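You operate a simulated robot arm through the tools that you are given. There is no shell and no other tool. Be economical: measure what you need, move in short steps, check, and stop when the job is done.

Carry out the task below with a simulated robot arm. There is one attempt and no reset: what you move stays moved.

TASK
Press both seated bars' domes onto the film, row 1 first.
Fine: one push each; bridge parked afterwards; no domes on other films.

It is judged by the outcome, as a careful person would: the job done as asked, and still so three seconds after it is handed in. It fails if anything else is knocked over, pushed out of place, dropped, spilled or broken.

THE ROBOT
A 7-joint arm with a two-finger parallel gripper, fixed in place. Base frame: the origin is at the foot of the arm, x ahead of it, y to its left, z up; the work surface is at about z = 800. Lengths are in mm, angles in rad, forces in N, time in s.
With the tool pointing down near the work surface it reaches from about 240 to 680 mm from the base axis. Its first joint turns from -1.152 to 1.152 rad. Payload 2.4 kg.
Tool frame: the origin (TCP) lies between the finger pads and is the grasp point; the fingertips stand 30 mm ahead of it; z points along the fingers, y is the line along which they close. The gripper opens to 94 mm. The fingers are 28 mm wide and 10 mm thick; the gripper's body (50 by 96 mm) begins 55 mm behind the TCP.
Orientation is that of the tool frame in the base frame, as a unit quaternion [x, y, z, w]. With the fingers straight down and closing along the base's y, the tool's x points along the base's -x, its y along +y and its z along -z.

THE INTERFACE
- The arm moves only by the tool servo_tool. Its argument "increments" is a list that holds one entry, the list of rows, each a list of 7 numbers: the turn, a rotation vector about the tool's x, y, z in degrees, then the shift along the tool's x, y, z in mm, then the gripper command, from -1 (shut) to 1 (fully open), values between in proportion. In form: [[[ax, ay, az, x, y, z, fingers], ...]]. A call has 1 to 8 rows; each row is the pose to reach, as a shift and turn from the pose commanded when the call began, along the tool's axes at that moment. A row lasts 0.2 s, in which the tool goes at most 50 mm and 0.15 rad; a call with a longer step from one row to the next is refused whole, and so is a gripper value outside its range. A pose out of reach is approached as far as the arm can. The call stops where the force on the tool passes 90 N (or 10 N more than at its start, if that is more) or the arm is blocked; 0.2 s more then pass. The fingers move at their own pace (about 153 mm/s each) and stop on an object; they squeeze with about 27 N. The grip force told is the motor's: it shows also when the fingers shut on nothing. Time passes only in rows, and 0.2 s behind the last, so rows that repeat a pose let the fingers close. It gives the time, the measured TCP pose, the force on the tool (base axes), the opening and the grip force at its end, in the units of the frame above (readings bear some noise).
- Cameras (640 x 400 px; columns grow to the right, rows downward): "scene" is fixed at [24.9, 461.6, 1460.8]; the picture's right is [-0.89, -0.46, 0.00], its down [-0.20, 0.37, -0.91] and it looks along [0.42, -0.80, -0.42] (base axes); focal length 356 px, centre (320, 200). "wrist" rides on the gripper at [-37, 0, -58] in the tool frame; the picture's right is [0.00, -1.00, 0.00], its down [0.97, 0.00, -0.24] and it looks along [0.24, 0.00, 0.97] (tool axes); focal length 218 px, centre (320, 200).
- camera(camera): a new picture of that camera. No time passes.
- locate(camera, pixels): for up to 12 pixels [column, row] of the newest picture of that camera ("zoom" is the newest enlarged one), the place [x, y, z] in the base frame of the surface seen there, good to about 2 mm. No time passes.
- inspect(camera, box): a new picture of the part [left, top, right, bottom] of that camera's present view, enlarged. No time passes.
- sign_off(): hands the job in; it is judged then, once.

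Work in short steps. Measure before you move; look again where a grasp or a placing could have gone wrong, and mend it. You have 80 turns and 38 pictures in all, the two below and enlarged ones among them. Open the gripper and draw the arm clear of the work before you hand the job in, unless the task says otherwise; then end with one line.

The tools are called after "Call:" by a JSON object that holds its "method" and its "body". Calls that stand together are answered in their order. servo_tool: Moves the arm, as the interface text tells. Its arguments: {"type":"object","properties":{"increments":{"type":"array"}},"required":["increments"]} The other tools are called the same way: camera (camera) takes a picture; locate (camera, pixels) gives the place of the surface under pixels of a picture; inspect (camera, box) takes an enlarged picture of a part of a camera's view; sign_off () hands the job in.

At the start:

```text
time: 0.0
tool_pos: [415.0, -166.2, 1114.8]
tool_rot: [0.0, 1.0, 0.0, 0.0]
contact_force: [0.6, -0.7, -0.1]
gripper_width: 93.9
finger_force: 0.0
```

scene: 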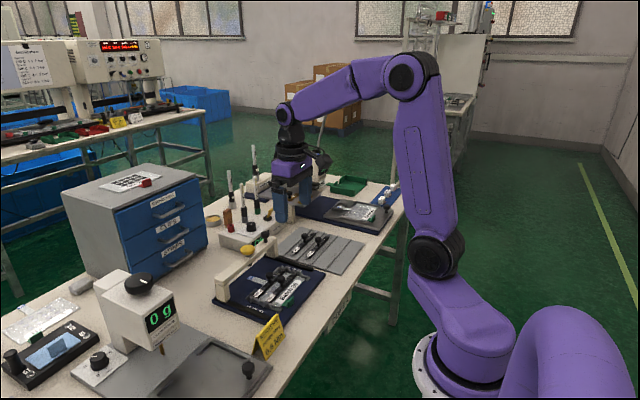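
wrist: 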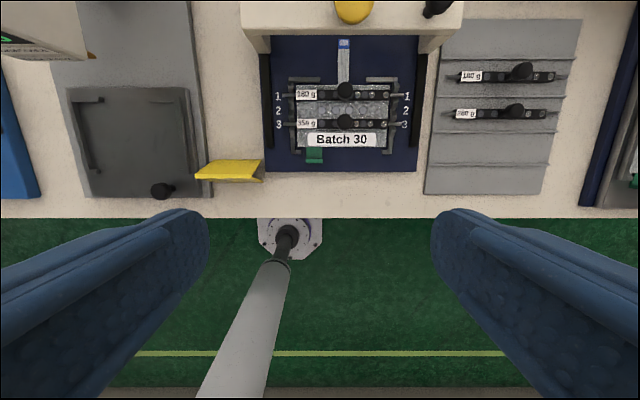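

I start by looking closer at the bench fixture from both cameras.

Call:
{"method": "inspect", "body": {"camera": "wrist", "box": [230, 0, 470, 180]}}

Call:
{"method": "inspect", "body": {"camera": "scene", "box": [190, 190, 380, 320]}}

Call:
{"method": "inspect", "body": {"camera": "scene", "box": [230, 300, 310, 360]}}

```text
2.22 times, centred on (350, 90) of wrist
```

zoom: 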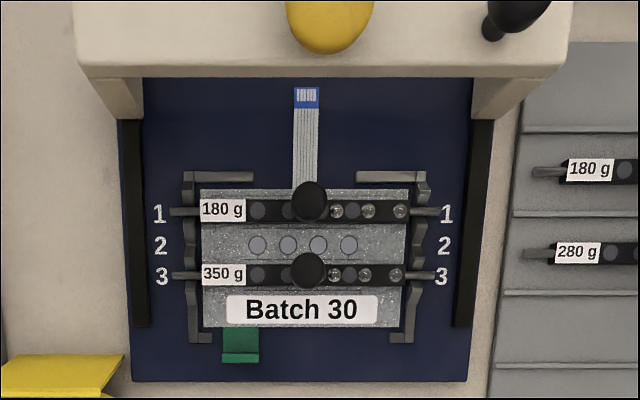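

```text
3.08 times, centred on (285, 255) of scene
```

zoom: 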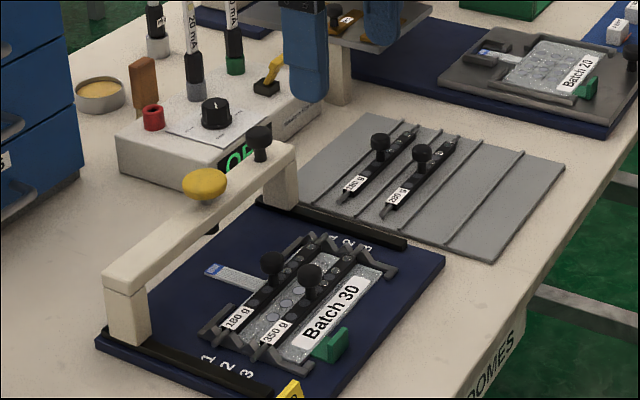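

```text
6.67 times, centred on (270, 330) of scene
```

zoom: 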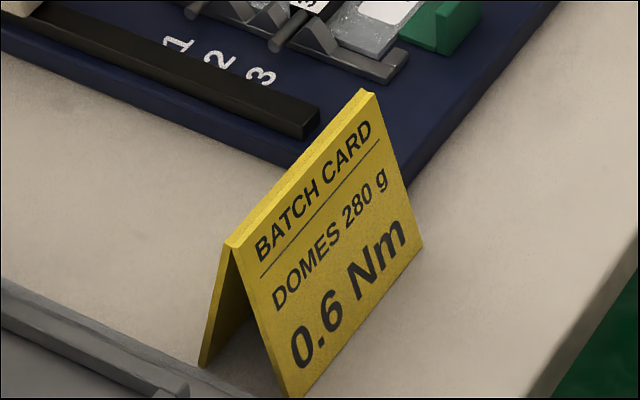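

The fixture has a sliding bridge with a yellow plunger and black knob; bars sit at rows 1 and 3. I measure the key points.

Call:
{"method": "inspect", "body": {"camera": "scene", "box": [210, 225, 330, 310]}}

Call:
{"method": "locate", "body": {"camera": "wrist", "pixels": [[352, 8], [438, 5], [250, 25], [455, 25], [345, 88], [345, 121], [270, 60], [270, 145], [424, 55], [418, 145], [405, 96], [405, 125]]}}

Call:
{"method": "locate", "body": {"camera": "scene", "pixels": [[251, 244], [267, 231], [251, 250], [271, 268], [282, 271], [223, 273], [277, 234], [240, 258], [230, 290]]}}

```text
4.71 times, centred on (270, 268) of scene
```

zoom: 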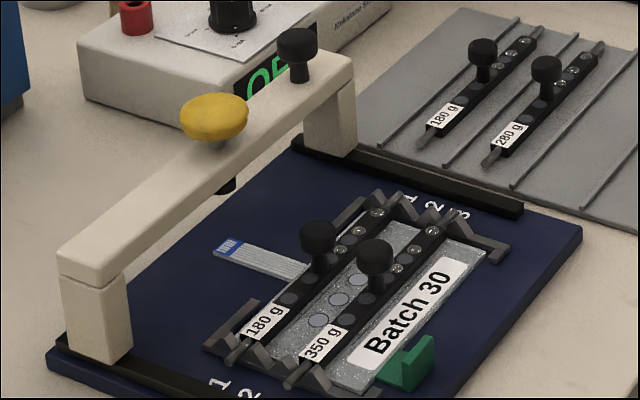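

```text
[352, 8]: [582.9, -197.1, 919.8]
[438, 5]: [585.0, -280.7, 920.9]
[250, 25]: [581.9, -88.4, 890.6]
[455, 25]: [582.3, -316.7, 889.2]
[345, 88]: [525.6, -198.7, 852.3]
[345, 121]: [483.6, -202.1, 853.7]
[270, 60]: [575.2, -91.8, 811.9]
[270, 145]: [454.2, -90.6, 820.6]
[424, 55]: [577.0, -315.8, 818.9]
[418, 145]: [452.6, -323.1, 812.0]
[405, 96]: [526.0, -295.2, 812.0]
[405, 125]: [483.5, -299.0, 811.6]
```

```text
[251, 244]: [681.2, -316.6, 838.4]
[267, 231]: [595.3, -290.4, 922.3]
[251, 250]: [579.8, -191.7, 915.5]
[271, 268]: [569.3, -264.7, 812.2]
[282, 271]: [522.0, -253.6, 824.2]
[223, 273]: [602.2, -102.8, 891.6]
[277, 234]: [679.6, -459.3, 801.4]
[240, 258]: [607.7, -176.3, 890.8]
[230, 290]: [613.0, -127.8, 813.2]
```

Next, move above the bridge for a top view to measure the plunger, knob and bars.

Call:
{"method": "servo_tool", "body": {"increments": [[[0, 0, 0, -36, -18, 16, 1], [0, 0, 0, -72, -36, 32, 1], [0, 0, 0, -108, -55, 48, 1], [0, 0, 0, -145, -74, 65, 1]]]}}

Call:
{"method": "camera", "body": {"camera": "wrist"}}

```text
time: 1.0
tool_pos: [559.9, -238.7, 1048.5]
tool_rot: [0.0, 1.0, 0.0, 0.0]
contact_force: [0.3, 0.0, -0.2]
gripper_width: 94.1
finger_force: 0.1
```

```text
31 pictures are left
```

wrist: 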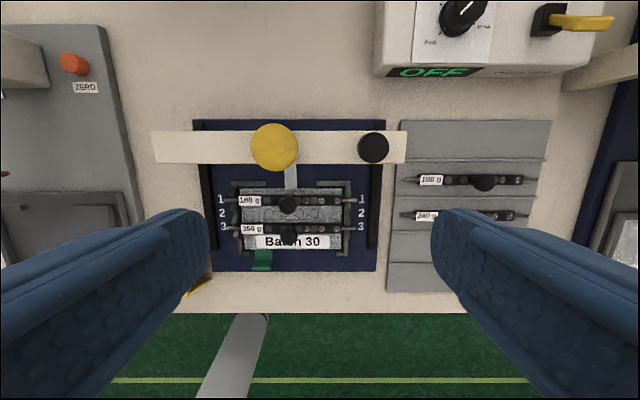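

Call:
{"method": "inspect", "body": {"camera": "wrist", "box": [140, 60, 420, 280]}}

Call:
{"method": "locate", "body": {"camera": "wrist", "pixels": [[274, 147], [274, 125], [274, 169], [252, 147], [297, 147], [373, 147], [373, 133], [373, 161], [288, 205], [288, 234], [340, 133], [340, 162]]}}

Call:
{"method": "inspect", "body": {"camera": "scene", "box": [235, 225, 285, 265]}}

```text
1.82 times, centred on (280, 170) of wrist
```

zoom: 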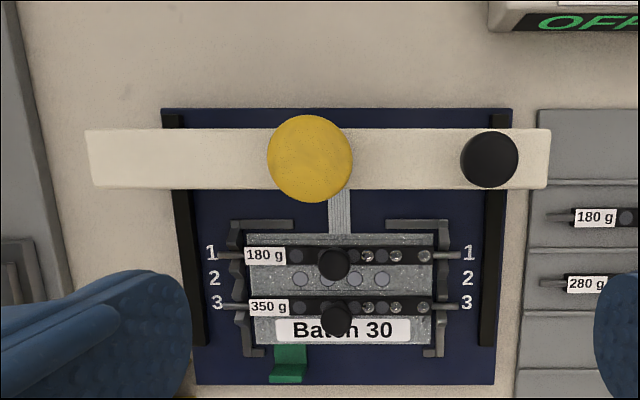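

```text
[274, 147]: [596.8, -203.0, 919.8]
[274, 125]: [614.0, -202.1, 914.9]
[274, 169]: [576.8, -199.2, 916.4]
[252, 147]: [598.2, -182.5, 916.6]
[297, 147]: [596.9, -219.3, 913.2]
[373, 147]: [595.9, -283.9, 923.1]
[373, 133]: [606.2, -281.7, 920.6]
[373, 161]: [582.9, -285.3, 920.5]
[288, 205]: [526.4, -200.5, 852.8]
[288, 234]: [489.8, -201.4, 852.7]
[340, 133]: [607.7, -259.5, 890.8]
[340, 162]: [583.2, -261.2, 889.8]
```

```text
10.00 times, centred on (260, 245) of scene
```

zoom: 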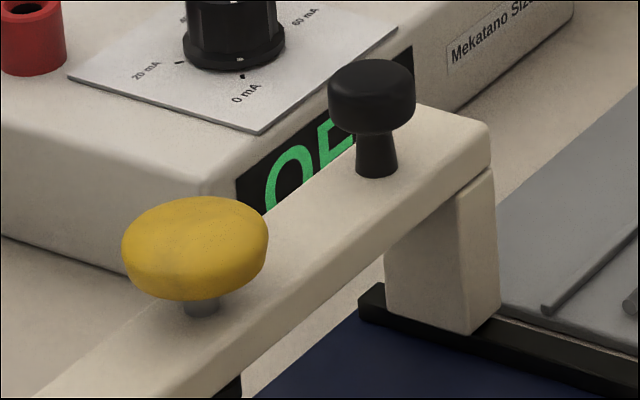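

Call:
{"method": "locate", "body": {"camera": "wrist", "pixels": [[228, 200], [351, 200], [228, 229], [351, 229], [205, 180], [375, 180], [208, 250], [372, 248], [196, 122], [430, 72], [465, 10], [580, 22]]}}

Call:
{"method": "locate", "body": {"camera": "scene", "pixels": [[229, 172], [243, 190], [255, 150], [240, 285], [262, 271], [262, 232], [258, 285], [274, 290], [283, 262]]}}

```text
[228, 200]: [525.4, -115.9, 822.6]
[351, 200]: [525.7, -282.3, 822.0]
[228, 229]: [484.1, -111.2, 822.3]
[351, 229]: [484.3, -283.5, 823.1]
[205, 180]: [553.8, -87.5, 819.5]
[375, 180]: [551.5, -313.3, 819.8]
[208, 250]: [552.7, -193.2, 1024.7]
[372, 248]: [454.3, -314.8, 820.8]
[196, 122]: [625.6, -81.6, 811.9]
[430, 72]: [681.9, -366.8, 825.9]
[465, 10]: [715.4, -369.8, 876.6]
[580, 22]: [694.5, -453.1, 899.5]
```

```text
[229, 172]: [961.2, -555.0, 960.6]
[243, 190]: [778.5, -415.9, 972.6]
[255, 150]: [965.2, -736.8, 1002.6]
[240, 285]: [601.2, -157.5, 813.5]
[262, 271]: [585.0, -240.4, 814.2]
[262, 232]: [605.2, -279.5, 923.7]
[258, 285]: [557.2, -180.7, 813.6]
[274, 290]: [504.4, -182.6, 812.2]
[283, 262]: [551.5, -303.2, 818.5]
```

Rows sit at x≈525.5 and 484.2; plunger at (596.5,-201), slide knob at (595.8,-284). Move above the knob with gripper half-open.

Call:
{"method": "servo_tool", "body": {"increments": [[[0, 0, 0, -18, -23, 20, 0.1], [0, 0, 0, -36, -45.3, 40, 0.1], [0, 0, 0, -36, -45.3, 70, 0.1], [0, 0, 0, -36, -45.3, 85, 0.1]]]}}

Call:
{"method": "camera", "body": {"camera": "wrist"}}

```text
time: 2.0
tool_pos: [594.8, -284.5, 964.4]
tool_rot: [0.0, 1.0, 0.0, 0.0]
contact_force: [0.2, -0.3, -0.9]
gripper_width: 51.7
finger_force: 0.1
```

```text
28 pictures are left
```

wrist: 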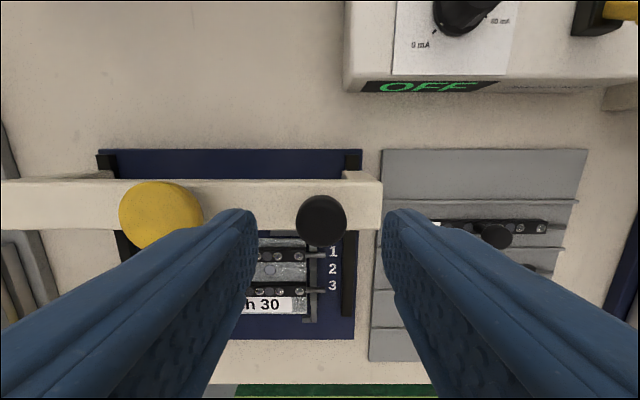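

The knob is centred at (321,219). Descend to grip its head, and close.

Call:
{"method": "servo_tool", "body": {"increments": [[[0, 0, 0, 0, 0, 20, 0.1], [0, 0, 0, 0, 0, 36, 0.1], [0, 0, 0, 0, 0, 36, -0.3], [0, 0, 0, 0, 0, 36, -1], [0, 0, 0, 0, 0, 36, -1]]]}}

Call:
{"method": "camera", "body": {"camera": "wrist"}}

```text
time: 3.2
tool_pos: [595.6, -284.3, 927.8]
tool_rot: [0.0, 1.0, 0.0, 0.001]
contact_force: [1.0, -2.3, -2.8]
gripper_width: 25.4
finger_force: 45.0
```

```text
27 pictures are left
```

wrist: 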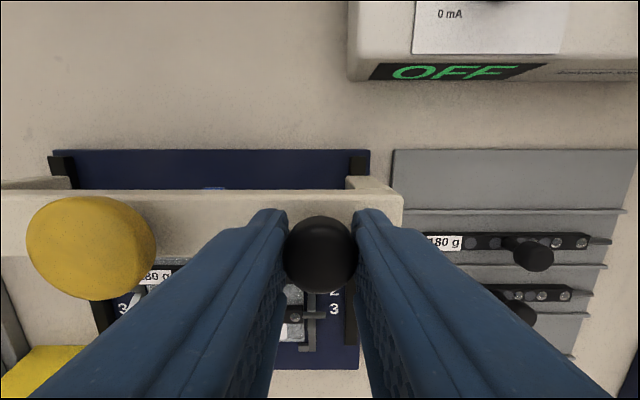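

Gripped (25.4 mm). Slide the bridge 20 mm toward the robot as a test.

Call:
{"method": "servo_tool", "body": {"increments": [[[0, 0, 0, 5, 0, 0, -1], [0, 0, 0, 10, 0, 0, -1], [0, 0, 0, 15, 0, 0, -1], [0, 0, 0, 20, 0, 0, -1]]]}}

Call:
{"method": "inspect", "body": {"camera": "scene", "box": [200, 220, 340, 315]}}

```text
time: 4.2
tool_pos: [575.4, -284.1, 927.9]
tool_rot: [0.001, 1.0, 0.0, -0.001]
contact_force: [2.4, -4.2, -11.6]
gripper_width: 25.2
finger_force: 45.0
```

```text
4.21 times, centred on (270, 268) of scene
```

zoom: 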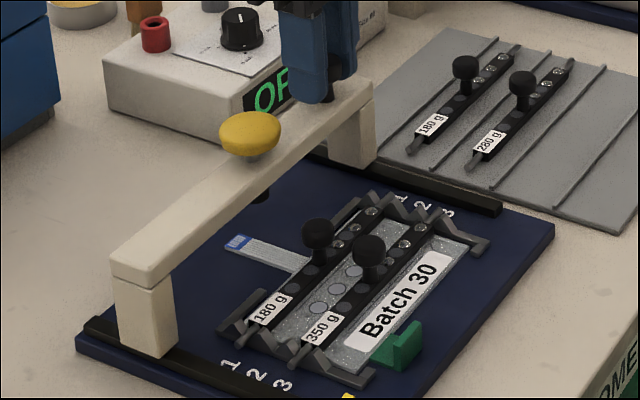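

It slides freely and straight. Continue 50 mm to row 1.

Call:
{"method": "servo_tool", "body": {"increments": [[[0, 0, 0, 10, 0, 0, -1], [0, 0, 0, 20, 0, 0, -1], [0, 0, 0, 30, 0, 0, -1], [0, 0, 0, 40, 0, 0, -1], [0, 0, 0, 46, 0, 0, -1], [0, 0, 0, 50, 0, 0, -1]]]}}

Call:
{"method": "inspect", "body": {"camera": "scene", "box": [200, 220, 340, 315]}}

```text
time: 5.6
tool_pos: [524.5, -284.5, 927.5]
tool_rot: [0.0, 1.0, -0.001, 0.0]
contact_force: [1.3, -4.4, -15.3]
gripper_width: 25.0
finger_force: 45.1
```

```text
4.21 times, centred on (270, 268) of scene
```

zoom: 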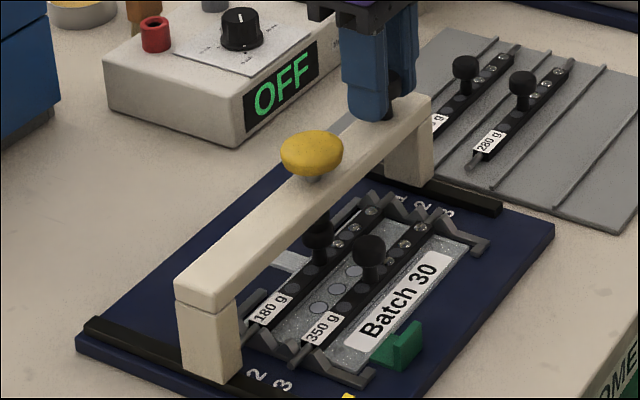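

The plunger foot hangs over the row-1 bar's knob. Release, rise, and look from above.

Call:
{"method": "servo_tool", "body": {"increments": [[[0, 0, 0, 0, 0, 0, 0.1], [0, 0, 0, 0, 0, 0, 0.1], [0, 0, 0, 0, 0, -20, 0.1], [0, 0, 0, 0, 10, -50, 0.1], [0, 0, 0, 0, 50, -80, 0.1], [0, 0, 0, 0, 83, -80, 0.1]]]}}

Call:
{"method": "camera", "body": {"camera": "wrist"}}

Call:
{"method": "inspect", "body": {"camera": "scene", "box": [255, 245, 305, 285]}}

```text
time: 7.0
tool_pos: [526.8, -201.7, 1009.6]
tool_rot: [0.001, 1.0, 0.0, 0.0]
contact_force: [0.1, -0.5, -0.6]
gripper_width: 51.7
finger_force: 0.0
```

```text
24 pictures are left
```

wrist: 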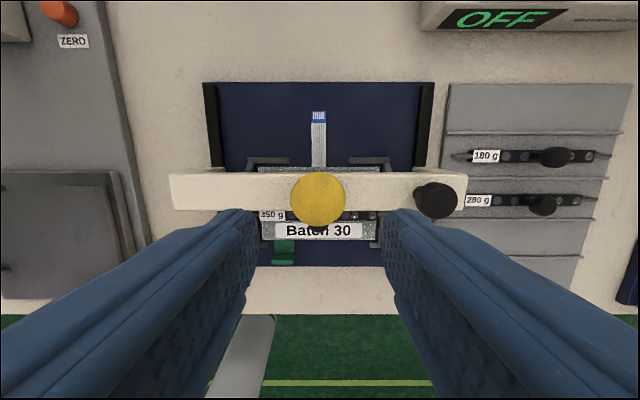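

```text
10.00 times, centred on (280, 265) of scene
```

zoom: 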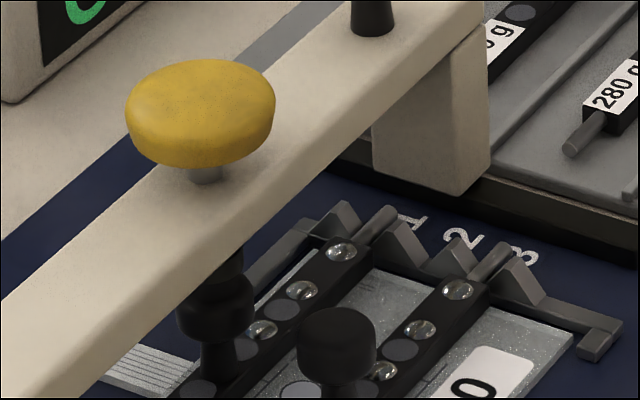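

Call:
{"method": "locate", "body": {"camera": "wrist", "pixels": [[318, 199], [318, 173], [318, 226], [292, 200], [344, 200], [435, 199], [240, 174], [240, 209], [385, 174], [385, 206]]}}

Call:
{"method": "locate", "body": {"camera": "zoom", "pixels": [[215, 310], [228, 265], [220, 290], [340, 330], [205, 172], [200, 95]]}}

```text
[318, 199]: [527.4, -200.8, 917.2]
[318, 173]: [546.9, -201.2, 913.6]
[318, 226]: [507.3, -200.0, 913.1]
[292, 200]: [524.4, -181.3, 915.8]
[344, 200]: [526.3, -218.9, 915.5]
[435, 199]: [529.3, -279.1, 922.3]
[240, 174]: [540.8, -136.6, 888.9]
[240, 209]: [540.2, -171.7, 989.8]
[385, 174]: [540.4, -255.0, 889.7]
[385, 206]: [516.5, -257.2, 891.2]
```

```text
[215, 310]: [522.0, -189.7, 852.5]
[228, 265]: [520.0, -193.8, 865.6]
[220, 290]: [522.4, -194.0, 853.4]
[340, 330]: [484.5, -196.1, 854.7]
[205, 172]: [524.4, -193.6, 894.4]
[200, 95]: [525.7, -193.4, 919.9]
```

Plunger centred ≈(526.5,-200.5), row-1 bar at 525.5: aligned. Close the fingers and descend to just above the cap (top ≈920).

Call:
{"method": "servo_tool", "body": {"increments": [[[0, 0, 0, 0, 1, 10, -1], [0, 0, 0, 0, 1, 25, -1], [0, 0, 0, 0, 1, 40, -1], [0, 0, 0, 0, 1, 54, -1], [0, 0, 0, 0, 1, 54, -1]]]}}

Call:
{"method": "servo_tool", "body": {"increments": [[[0, 0, 0, 0, 0, 3, -1], [0, 0, 0, 0, 0, 6, -1], [0, 0, 0, 0, 0, 9, -1], [0, 0, 0, 0, 0, 12, -1]]]}}

Call:
{"method": "inspect", "body": {"camera": "scene", "box": [255, 245, 305, 285]}}

```text
time: 8.2
tool_pos: [526.1, -201.2, 955.1]
tool_rot: [0.0, 1.0, 0.0, 0.0]
contact_force: [0.1, -0.4, -0.3]
gripper_width: 0.0
finger_force: 27.4
```

```text
time: 9.2
tool_pos: [526.0, -201.2, 943.3]
tool_rot: [0.0, 1.0, 0.0, 0.0]
contact_force: [-0.3, -1.1, 4.8]
gripper_width: 0.0
finger_force: 27.1
```

```text
10.00 times, centred on (280, 265) of scene
```

zoom: 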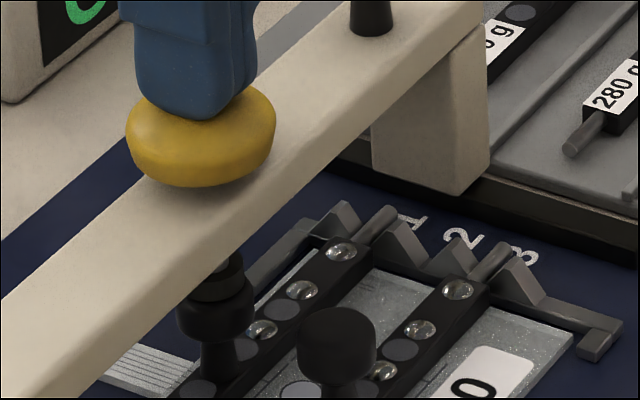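

The spring plunger is moving (4.8 N) and the foot is just reaching the knob. Continue the same stroke.

Call:
{"method": "servo_tool", "body": {"increments": [[[0, 0, 0, 0, 0, 1, -1], [0, 0, 0, 0, 0, 2, -1], [0, 0, 0, 0, 0, 3, -1], [0, 0, 0, 0, 0, 4, -1]]]}}

Call:
{"method": "inspect", "body": {"camera": "scene", "box": [255, 245, 305, 285]}}

```text
time: 10.2
tool_pos: [526.6, -200.2, 941.4]
tool_rot: [0.0, 1.0, -0.001, 0.003]
contact_force: [-5.4, 4.6, 41.7]
gripper_width: 0.1
finger_force: 27.1
```

```text
10.00 times, centred on (280, 265) of scene
```

zoom: 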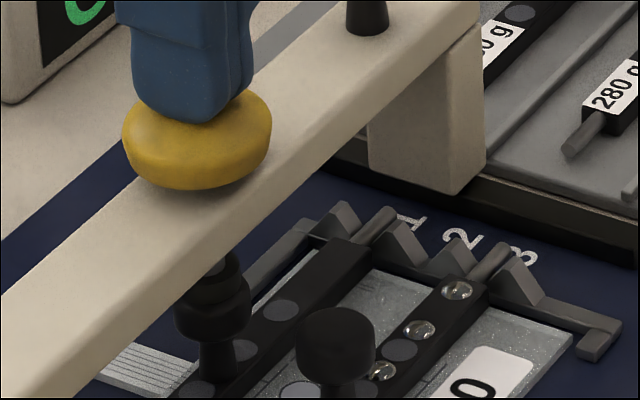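

The domes have left the row-1 bar and the force reached 42 N: bottomed. Retract straight up.

Call:
{"method": "servo_tool", "body": {"increments": [[[0, 0, 0, 0, 0, -4, -1], [0, 0, 0, 0, 0, -10, -1], [0, 0, 0, 0, 0, -18, -1], [0, 0, 0, 0, 0, -30, -1], [0, 0, 0, 0, 0, -50, -1]]]}}

Call:
{"method": "inspect", "body": {"camera": "scene", "box": [255, 245, 305, 285]}}

Call:
{"method": "camera", "body": {"camera": "wrist"}}

```text
time: 11.4
tool_pos: [524.9, -200.4, 989.1]
tool_rot: [0.0, 1.0, 0.0, 0.0]
contact_force: [0.0, 0.7, -0.1]
gripper_width: 0.0
finger_force: 26.7
```

```text
10.00 times, centred on (280, 265) of scene
```

zoom: 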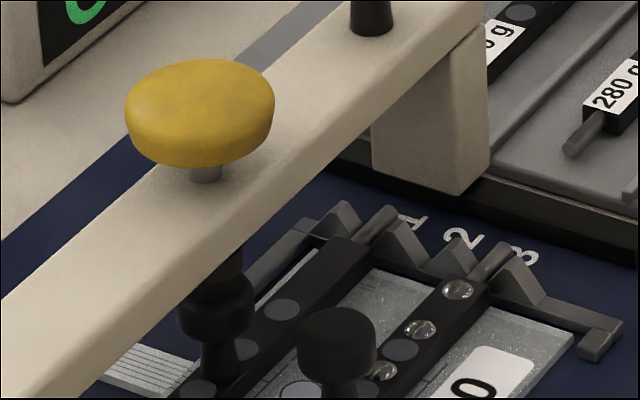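

```text
19 pictures are left
```

wrist: 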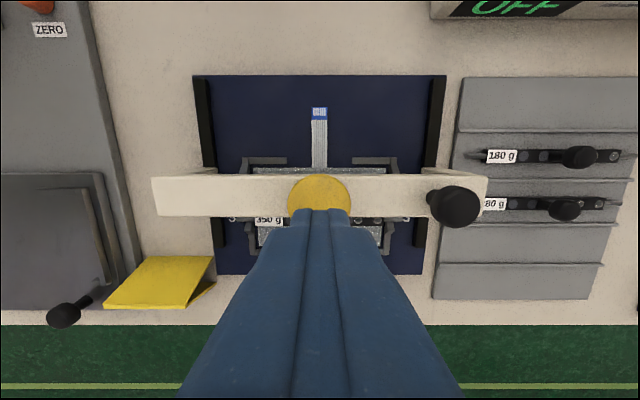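

Row 1 done, plunger sprung back. Go back over the slide knob and grip it.

Call:
{"method": "servo_tool", "body": {"increments": [[[0, 0, 0, 0, -40, 0, 0.1], [0, 0, 0, -1, -83.5, 0, 0.1], [0, 0, 0, -1, -83.5, 20, 0.1], [0, 0, 0, -1, -83.5, 45, 0.1], [0, 0, 0, -1, -83.5, 61.5, 0.1], [0, 0, 0, -1, -83.5, 61.5, -0.3], [0, 0, 0, -1, -83.5, 61.5, -1], [0, 0, 0, -1, -83.5, 61.5, -1]]]}}

```text
time: 13.2
tool_pos: [526.6, -284.4, 926.3]
tool_rot: [-0.001, 1.0, 0.0, 0.0]
contact_force: [0.9, -0.5, -4.0]
gripper_width: 25.2
finger_force: 44.4
```

Gripped. Slide 41.5 mm to row 3.

Call:
{"method": "servo_tool", "body": {"increments": [[[0, 0, 0, 8, 0, 0, -1], [0, 0, 0, 16, 0, 0, -1], [0, 0, 0, 24, 0, 0, -1], [0, 0, 0, 32, 0, 0, -1], [0, 0, 0, 38, 0, 0, -1], [0, 0, 0, 41.5, 0, 0, -1]]]}}

Call:
{"method": "servo_tool", "body": {"increments": [[[0, 0, 0, 0, 0, 0, 0.1], [0, 0, 0, 0, 0, 0, 0.1], [0, 0, 0, 0, 0, -20, 0.1], [0, 0, 0, 0, 10, -50, 0.1], [0, 0, 0, 0, 50, -80, 0.1], [0, 0, 0, 0, 83, -80, 0.1]]]}}

Call:
{"method": "camera", "body": {"camera": "wrist"}}

Call:
{"method": "inspect", "body": {"camera": "scene", "box": [255, 250, 317, 300]}}

```text
time: 14.6
tool_pos: [484.6, -285.0, 925.3]
tool_rot: [0.0, 1.0, 0.0, -0.001]
contact_force: [5.3, -8.0, -10.3]
gripper_width: 25.4
finger_force: 45.4
```

```text
time: 16.0
tool_pos: [486.0, -200.4, 1006.6]
tool_rot: [0.0, 1.0, -0.001, 0.0]
contact_force: [-0.8, 0.7, 0.3]
gripper_width: 51.9
finger_force: 0.1
```

```text
18 pictures are left
```

wrist: 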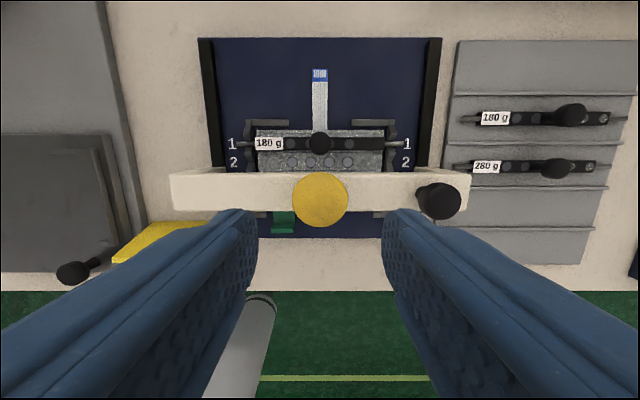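

```text
8.00 times, centred on (286, 275) of scene
```

zoom: 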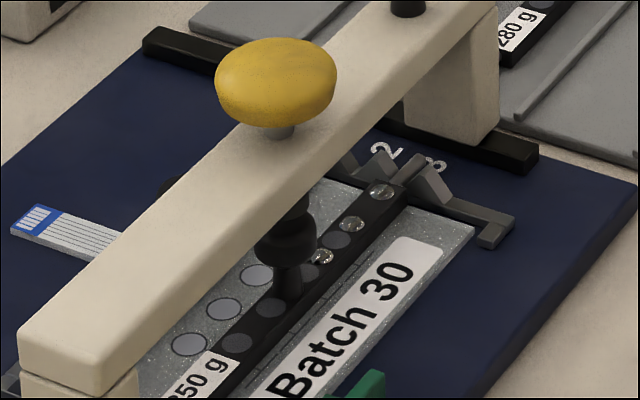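

Call:
{"method": "locate", "body": {"camera": "wrist", "pixels": [[320, 173], [320, 226], [293, 200], [348, 200], [385, 174], [385, 208], [270, 174], [270, 208], [320, 140]]}}

Call:
{"method": "locate", "body": {"camera": "zoom", "pixels": [[287, 240], [295, 208], [281, 132]]}}

```text
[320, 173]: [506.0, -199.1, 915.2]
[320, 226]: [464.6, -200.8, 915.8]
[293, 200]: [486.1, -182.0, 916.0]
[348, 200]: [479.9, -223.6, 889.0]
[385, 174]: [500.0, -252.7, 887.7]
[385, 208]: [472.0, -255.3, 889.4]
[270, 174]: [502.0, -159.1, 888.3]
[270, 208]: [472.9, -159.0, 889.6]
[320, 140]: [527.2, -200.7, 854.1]
```

```text
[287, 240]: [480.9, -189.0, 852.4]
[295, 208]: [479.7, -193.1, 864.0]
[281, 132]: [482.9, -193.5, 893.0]
```

Plunger centre ≈(485.3,-200.5), bar 3 at 484.2: aligned. Close the fingers and lower to just above the cap, then push in one stroke.

Call:
{"method": "servo_tool", "body": {"increments": [[[0, 0, 0, 0, 0, 10, -1], [0, 0, 0, 0.5, 0, 25, -1], [0, 0, 0, 0.5, 0, 40, -1], [0, 0, 0, 0.5, 0, 51, -1], [0, 0, 0, 0.5, 0, 51, -1]]]}}

Call:
{"method": "servo_tool", "body": {"increments": [[[0, 0, 0, 0, 0, 3, -1], [0, 0, 0, 0, 0, 6, -1], [0, 0, 0, 0, 0, 9, -1], [0, 0, 0, 0, 0, 12, -1], [0, 0, 0, 0, 0, 13, -1], [0, 0, 0, 0, 0, 14, -1], [0, 0, 0, 0, 0, 15, -1], [0, 0, 0, 0, 0, 16, -1]]]}}

Call:
{"method": "inspect", "body": {"camera": "scene", "box": [255, 250, 317, 300]}}

```text
time: 17.2
tool_pos: [484.9, -200.7, 957.0]
tool_rot: [0.0, 1.0, 0.0, 0.0]
contact_force: [0.5, -0.3, 0.6]
gripper_width: 0.0
finger_force: 27.0
```

```text
time: 19.0
tool_pos: [485.9, -201.9, 943.0]
tool_rot: [0.0, 1.0, -0.001, 0.002]
contact_force: [-4.1, 7.0, 32.2]
gripper_width: 0.0
finger_force: 27.4
```

```text
8.00 times, centred on (286, 275) of scene
```

zoom: 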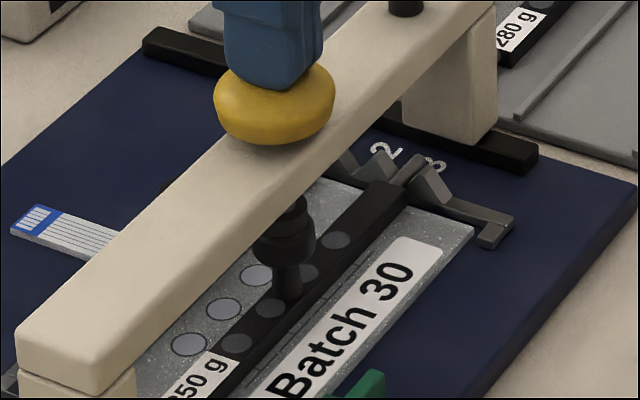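

The row-3 domes have left the bar (32 N). One more millimetre in the same stroke for a firm press, then retract.

Call:
{"method": "servo_tool", "body": {"increments": [[[0, 0, 0, 0, 0, 1, -1], [0, 0, 0, 0, 0, 1, -1], [0, 0, 0, 0, 0, -6, -1], [0, 0, 0, 0, 0, -14, -1], [0, 0, 0, 0, 0, -25, -1], [0, 0, 0, 0, 0, -48, -1]]]}}

Call:
{"method": "servo_tool", "body": {"increments": [[[0, 0, 0, 0, -40, 0, 0.1], [0, 0, 0, 0, -83.5, 0, 0.1], [0, 0, 0, 0, -83.5, 20, 0.1], [0, 0, 0, 0, -83.5, 40, 0.1]]]}}

Call:
{"method": "camera", "body": {"camera": "wrist"}}

```text
time: 20.4
tool_pos: [484.9, -201.3, 988.1]
tool_rot: [0.0, 1.0, 0.0, 0.0]
contact_force: [0.7, 0.1, 0.6]
gripper_width: 0.0
finger_force: 26.4
```

```text
time: 21.4
tool_pos: [484.2, -285.1, 947.9]
tool_rot: [0.0, 1.0, -0.001, 0.0]
contact_force: [0.7, -0.7, 0.2]
gripper_width: 51.8
finger_force: 0.0
```

```text
15 pictures are left
```

wrist: 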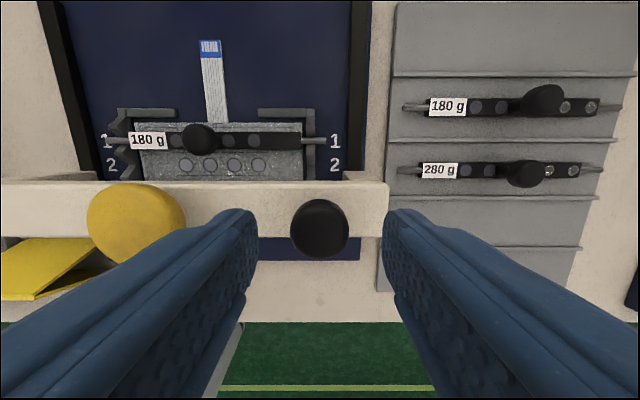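

Descend 21 mm, grip the knob and slide the bridge back toward the park end.

Call:
{"method": "servo_tool", "body": {"increments": [[[0, 0, 0, 0, 0, 12, 0.1], [0, 0, 0, 0, 0, 21, 0.1], [0, 0, 0, 0, 0, 21, -0.3], [0, 0, 0, 0, 0, 21, -1], [0, 0, 0, 0, 0, 21, -1]]]}}

Call:
{"method": "servo_tool", "body": {"increments": [[[0, 0, 0, -8, 0, 0, -1], [0, 0, 0, -16, 0, 0, -1], [0, 0, 0, -24, 0, 0, -1], [0, 0, 0, -32, 0, 0, -1], [0, 0, 0, -40, 0, 0, -1], [0, 0, 0, -48, 0, 0, -1], [0, 0, 0, -56, 0, 0, -1]]]}}

```text
time: 22.6
tool_pos: [484.3, -285.1, 927.3]
tool_rot: [-0.001, 1.0, 0.0, 0.0]
contact_force: [-0.4, 0.9, -1.0]
gripper_width: 25.3
finger_force: 45.3
```

```text
time: 24.2
tool_pos: [540.4, -284.7, 927.6]
tool_rot: [0.0, 1.0, 0.0, 0.0]
contact_force: [-1.9, -1.4, 0.9]
gripper_width: 24.9
finger_force: 44.9
```

Sliding freely; continue the remaining 55 mm to the original park position (x≈595.6).

Call:
{"method": "servo_tool", "body": {"increments": [[[0, 0, 0, -8, 0, 0, -1], [0, 0, 0, -16, 0, 0, -1], [0, 0, 0, -24, 0, 0, -1], [0, 0, 0, -32, 0, 0, -1], [0, 0, 0, -40, 0, 0, -1], [0, 0, 0, -48, 0, 0, -1], [0, 0, 0, -55.5, 0, 0, -1]]]}}

Call:
{"method": "servo_tool", "body": {"increments": [[[0, 0, 0, 0, 0, 0, 0.1], [0, 0, 0, 0, 0, 0, 0.1], [0, 0, 0, 0, 0, -20, 0.1], [0, 0, 0, 0, 0, -50, 0.1], [0, 0, 0, 36, 45, -85, 0.1], [0, 0, 0, 36, 45, -120, 1]]]}}

Call:
{"method": "camera", "body": {"camera": "wrist"}}

Call:
{"method": "inspect", "body": {"camera": "scene", "box": [200, 220, 340, 315]}}

```text
time: 25.8
tool_pos: [595.8, -285.2, 928.8]
tool_rot: [0.0, 1.0, 0.001, -0.002]
contact_force: [-12.7, 3.1, 4.1]
gripper_width: 25.5
finger_force: 45.2
```

```text
refused: row 5 steps farther than a row can; nothing moved
```

```text
14 pictures are left
```

wrist: 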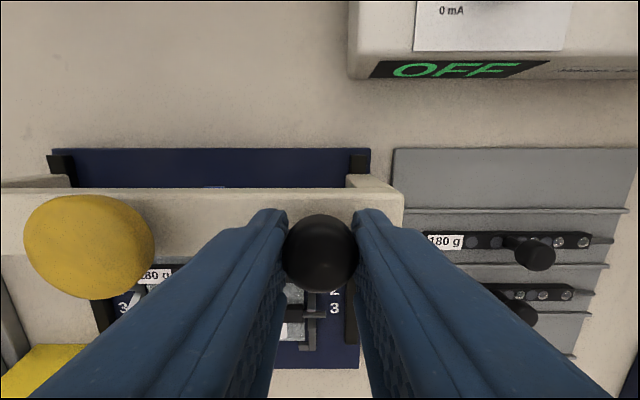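

```text
4.21 times, centred on (270, 268) of scene
```

zoom: 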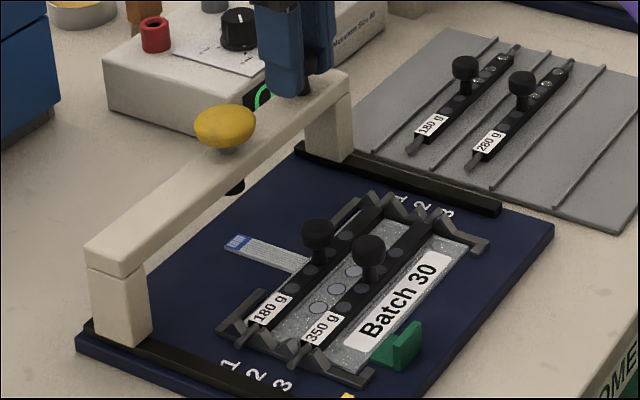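

The bridge is back against its stop (−12.7 N in x, same view as at the start). Release and withdraw in smaller steps.

Call:
{"method": "servo_tool", "body": {"increments": [[[0, 0, 0, 0, 0, 0, 0.1], [0, 0, 0, 0, 0, 0, 0.1], [0, 0, 0, 0, 0, -20, 0.1], [0, 0, 0, 0, 0, -50, 0.1], [0, 0, 0, 20, 20, -80, 0.1], [0, 0, 0, 36, 45, -110, 0.5], [0, 0, 0, 66, 60, -140, 1], [0, 0, 0, 96, 75, -165, 1]]]}}

Call:
{"method": "camera", "body": {"camera": "wrist"}}

Call:
{"method": "inspect", "body": {"camera": "scene", "box": [200, 220, 340, 315]}}

```text
time: 27.6
tool_pos: [499.1, -207.4, 1094.5]
tool_rot: [0.0, 1.0, 0.0, -0.001]
contact_force: [-0.1, -0.1, -0.3]
gripper_width: 93.7
finger_force: 0.1
```

```text
12 pictures are left
```

wrist: 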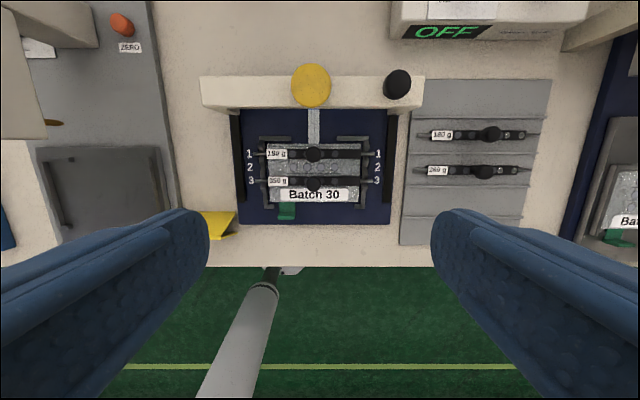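

```text
4.21 times, centred on (270, 268) of scene
```

zoom: 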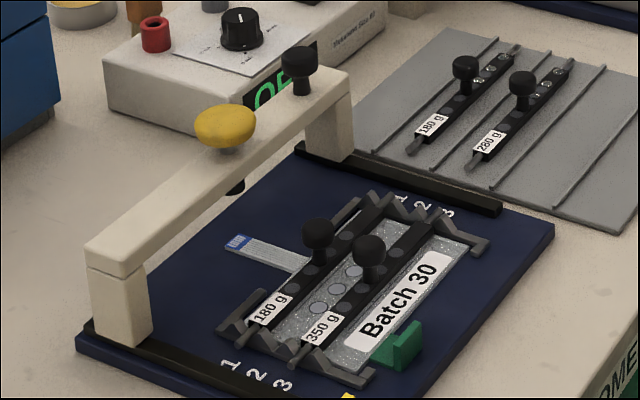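

Call:
{"method": "locate", "body": {"camera": "wrist", "pixels": [[360, 77], [360, 106], [230, 78], [230, 106], [311, 85]]}}

```text
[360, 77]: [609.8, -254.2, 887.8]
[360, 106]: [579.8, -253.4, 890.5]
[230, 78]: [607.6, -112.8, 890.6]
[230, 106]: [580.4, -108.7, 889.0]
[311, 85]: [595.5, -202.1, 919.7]
```

Bridge is back at x≈595, as parked at the start; both bars are emptied and the arm is clear.

Call:
{"method": "sign_off", "body": {}}

```text
The job is handed in.
```

I pressed the domes of both seated bars onto the Batch 30 film, row 1 (180 g) first and then row 3 (350 g), with one push each. The bridge is parked where it started, the arm is clear with the gripper open, and no other film was touched. The batch card by the fixture says "DOMES 280 g", which matches neither seated bar; I pressed them as asked.
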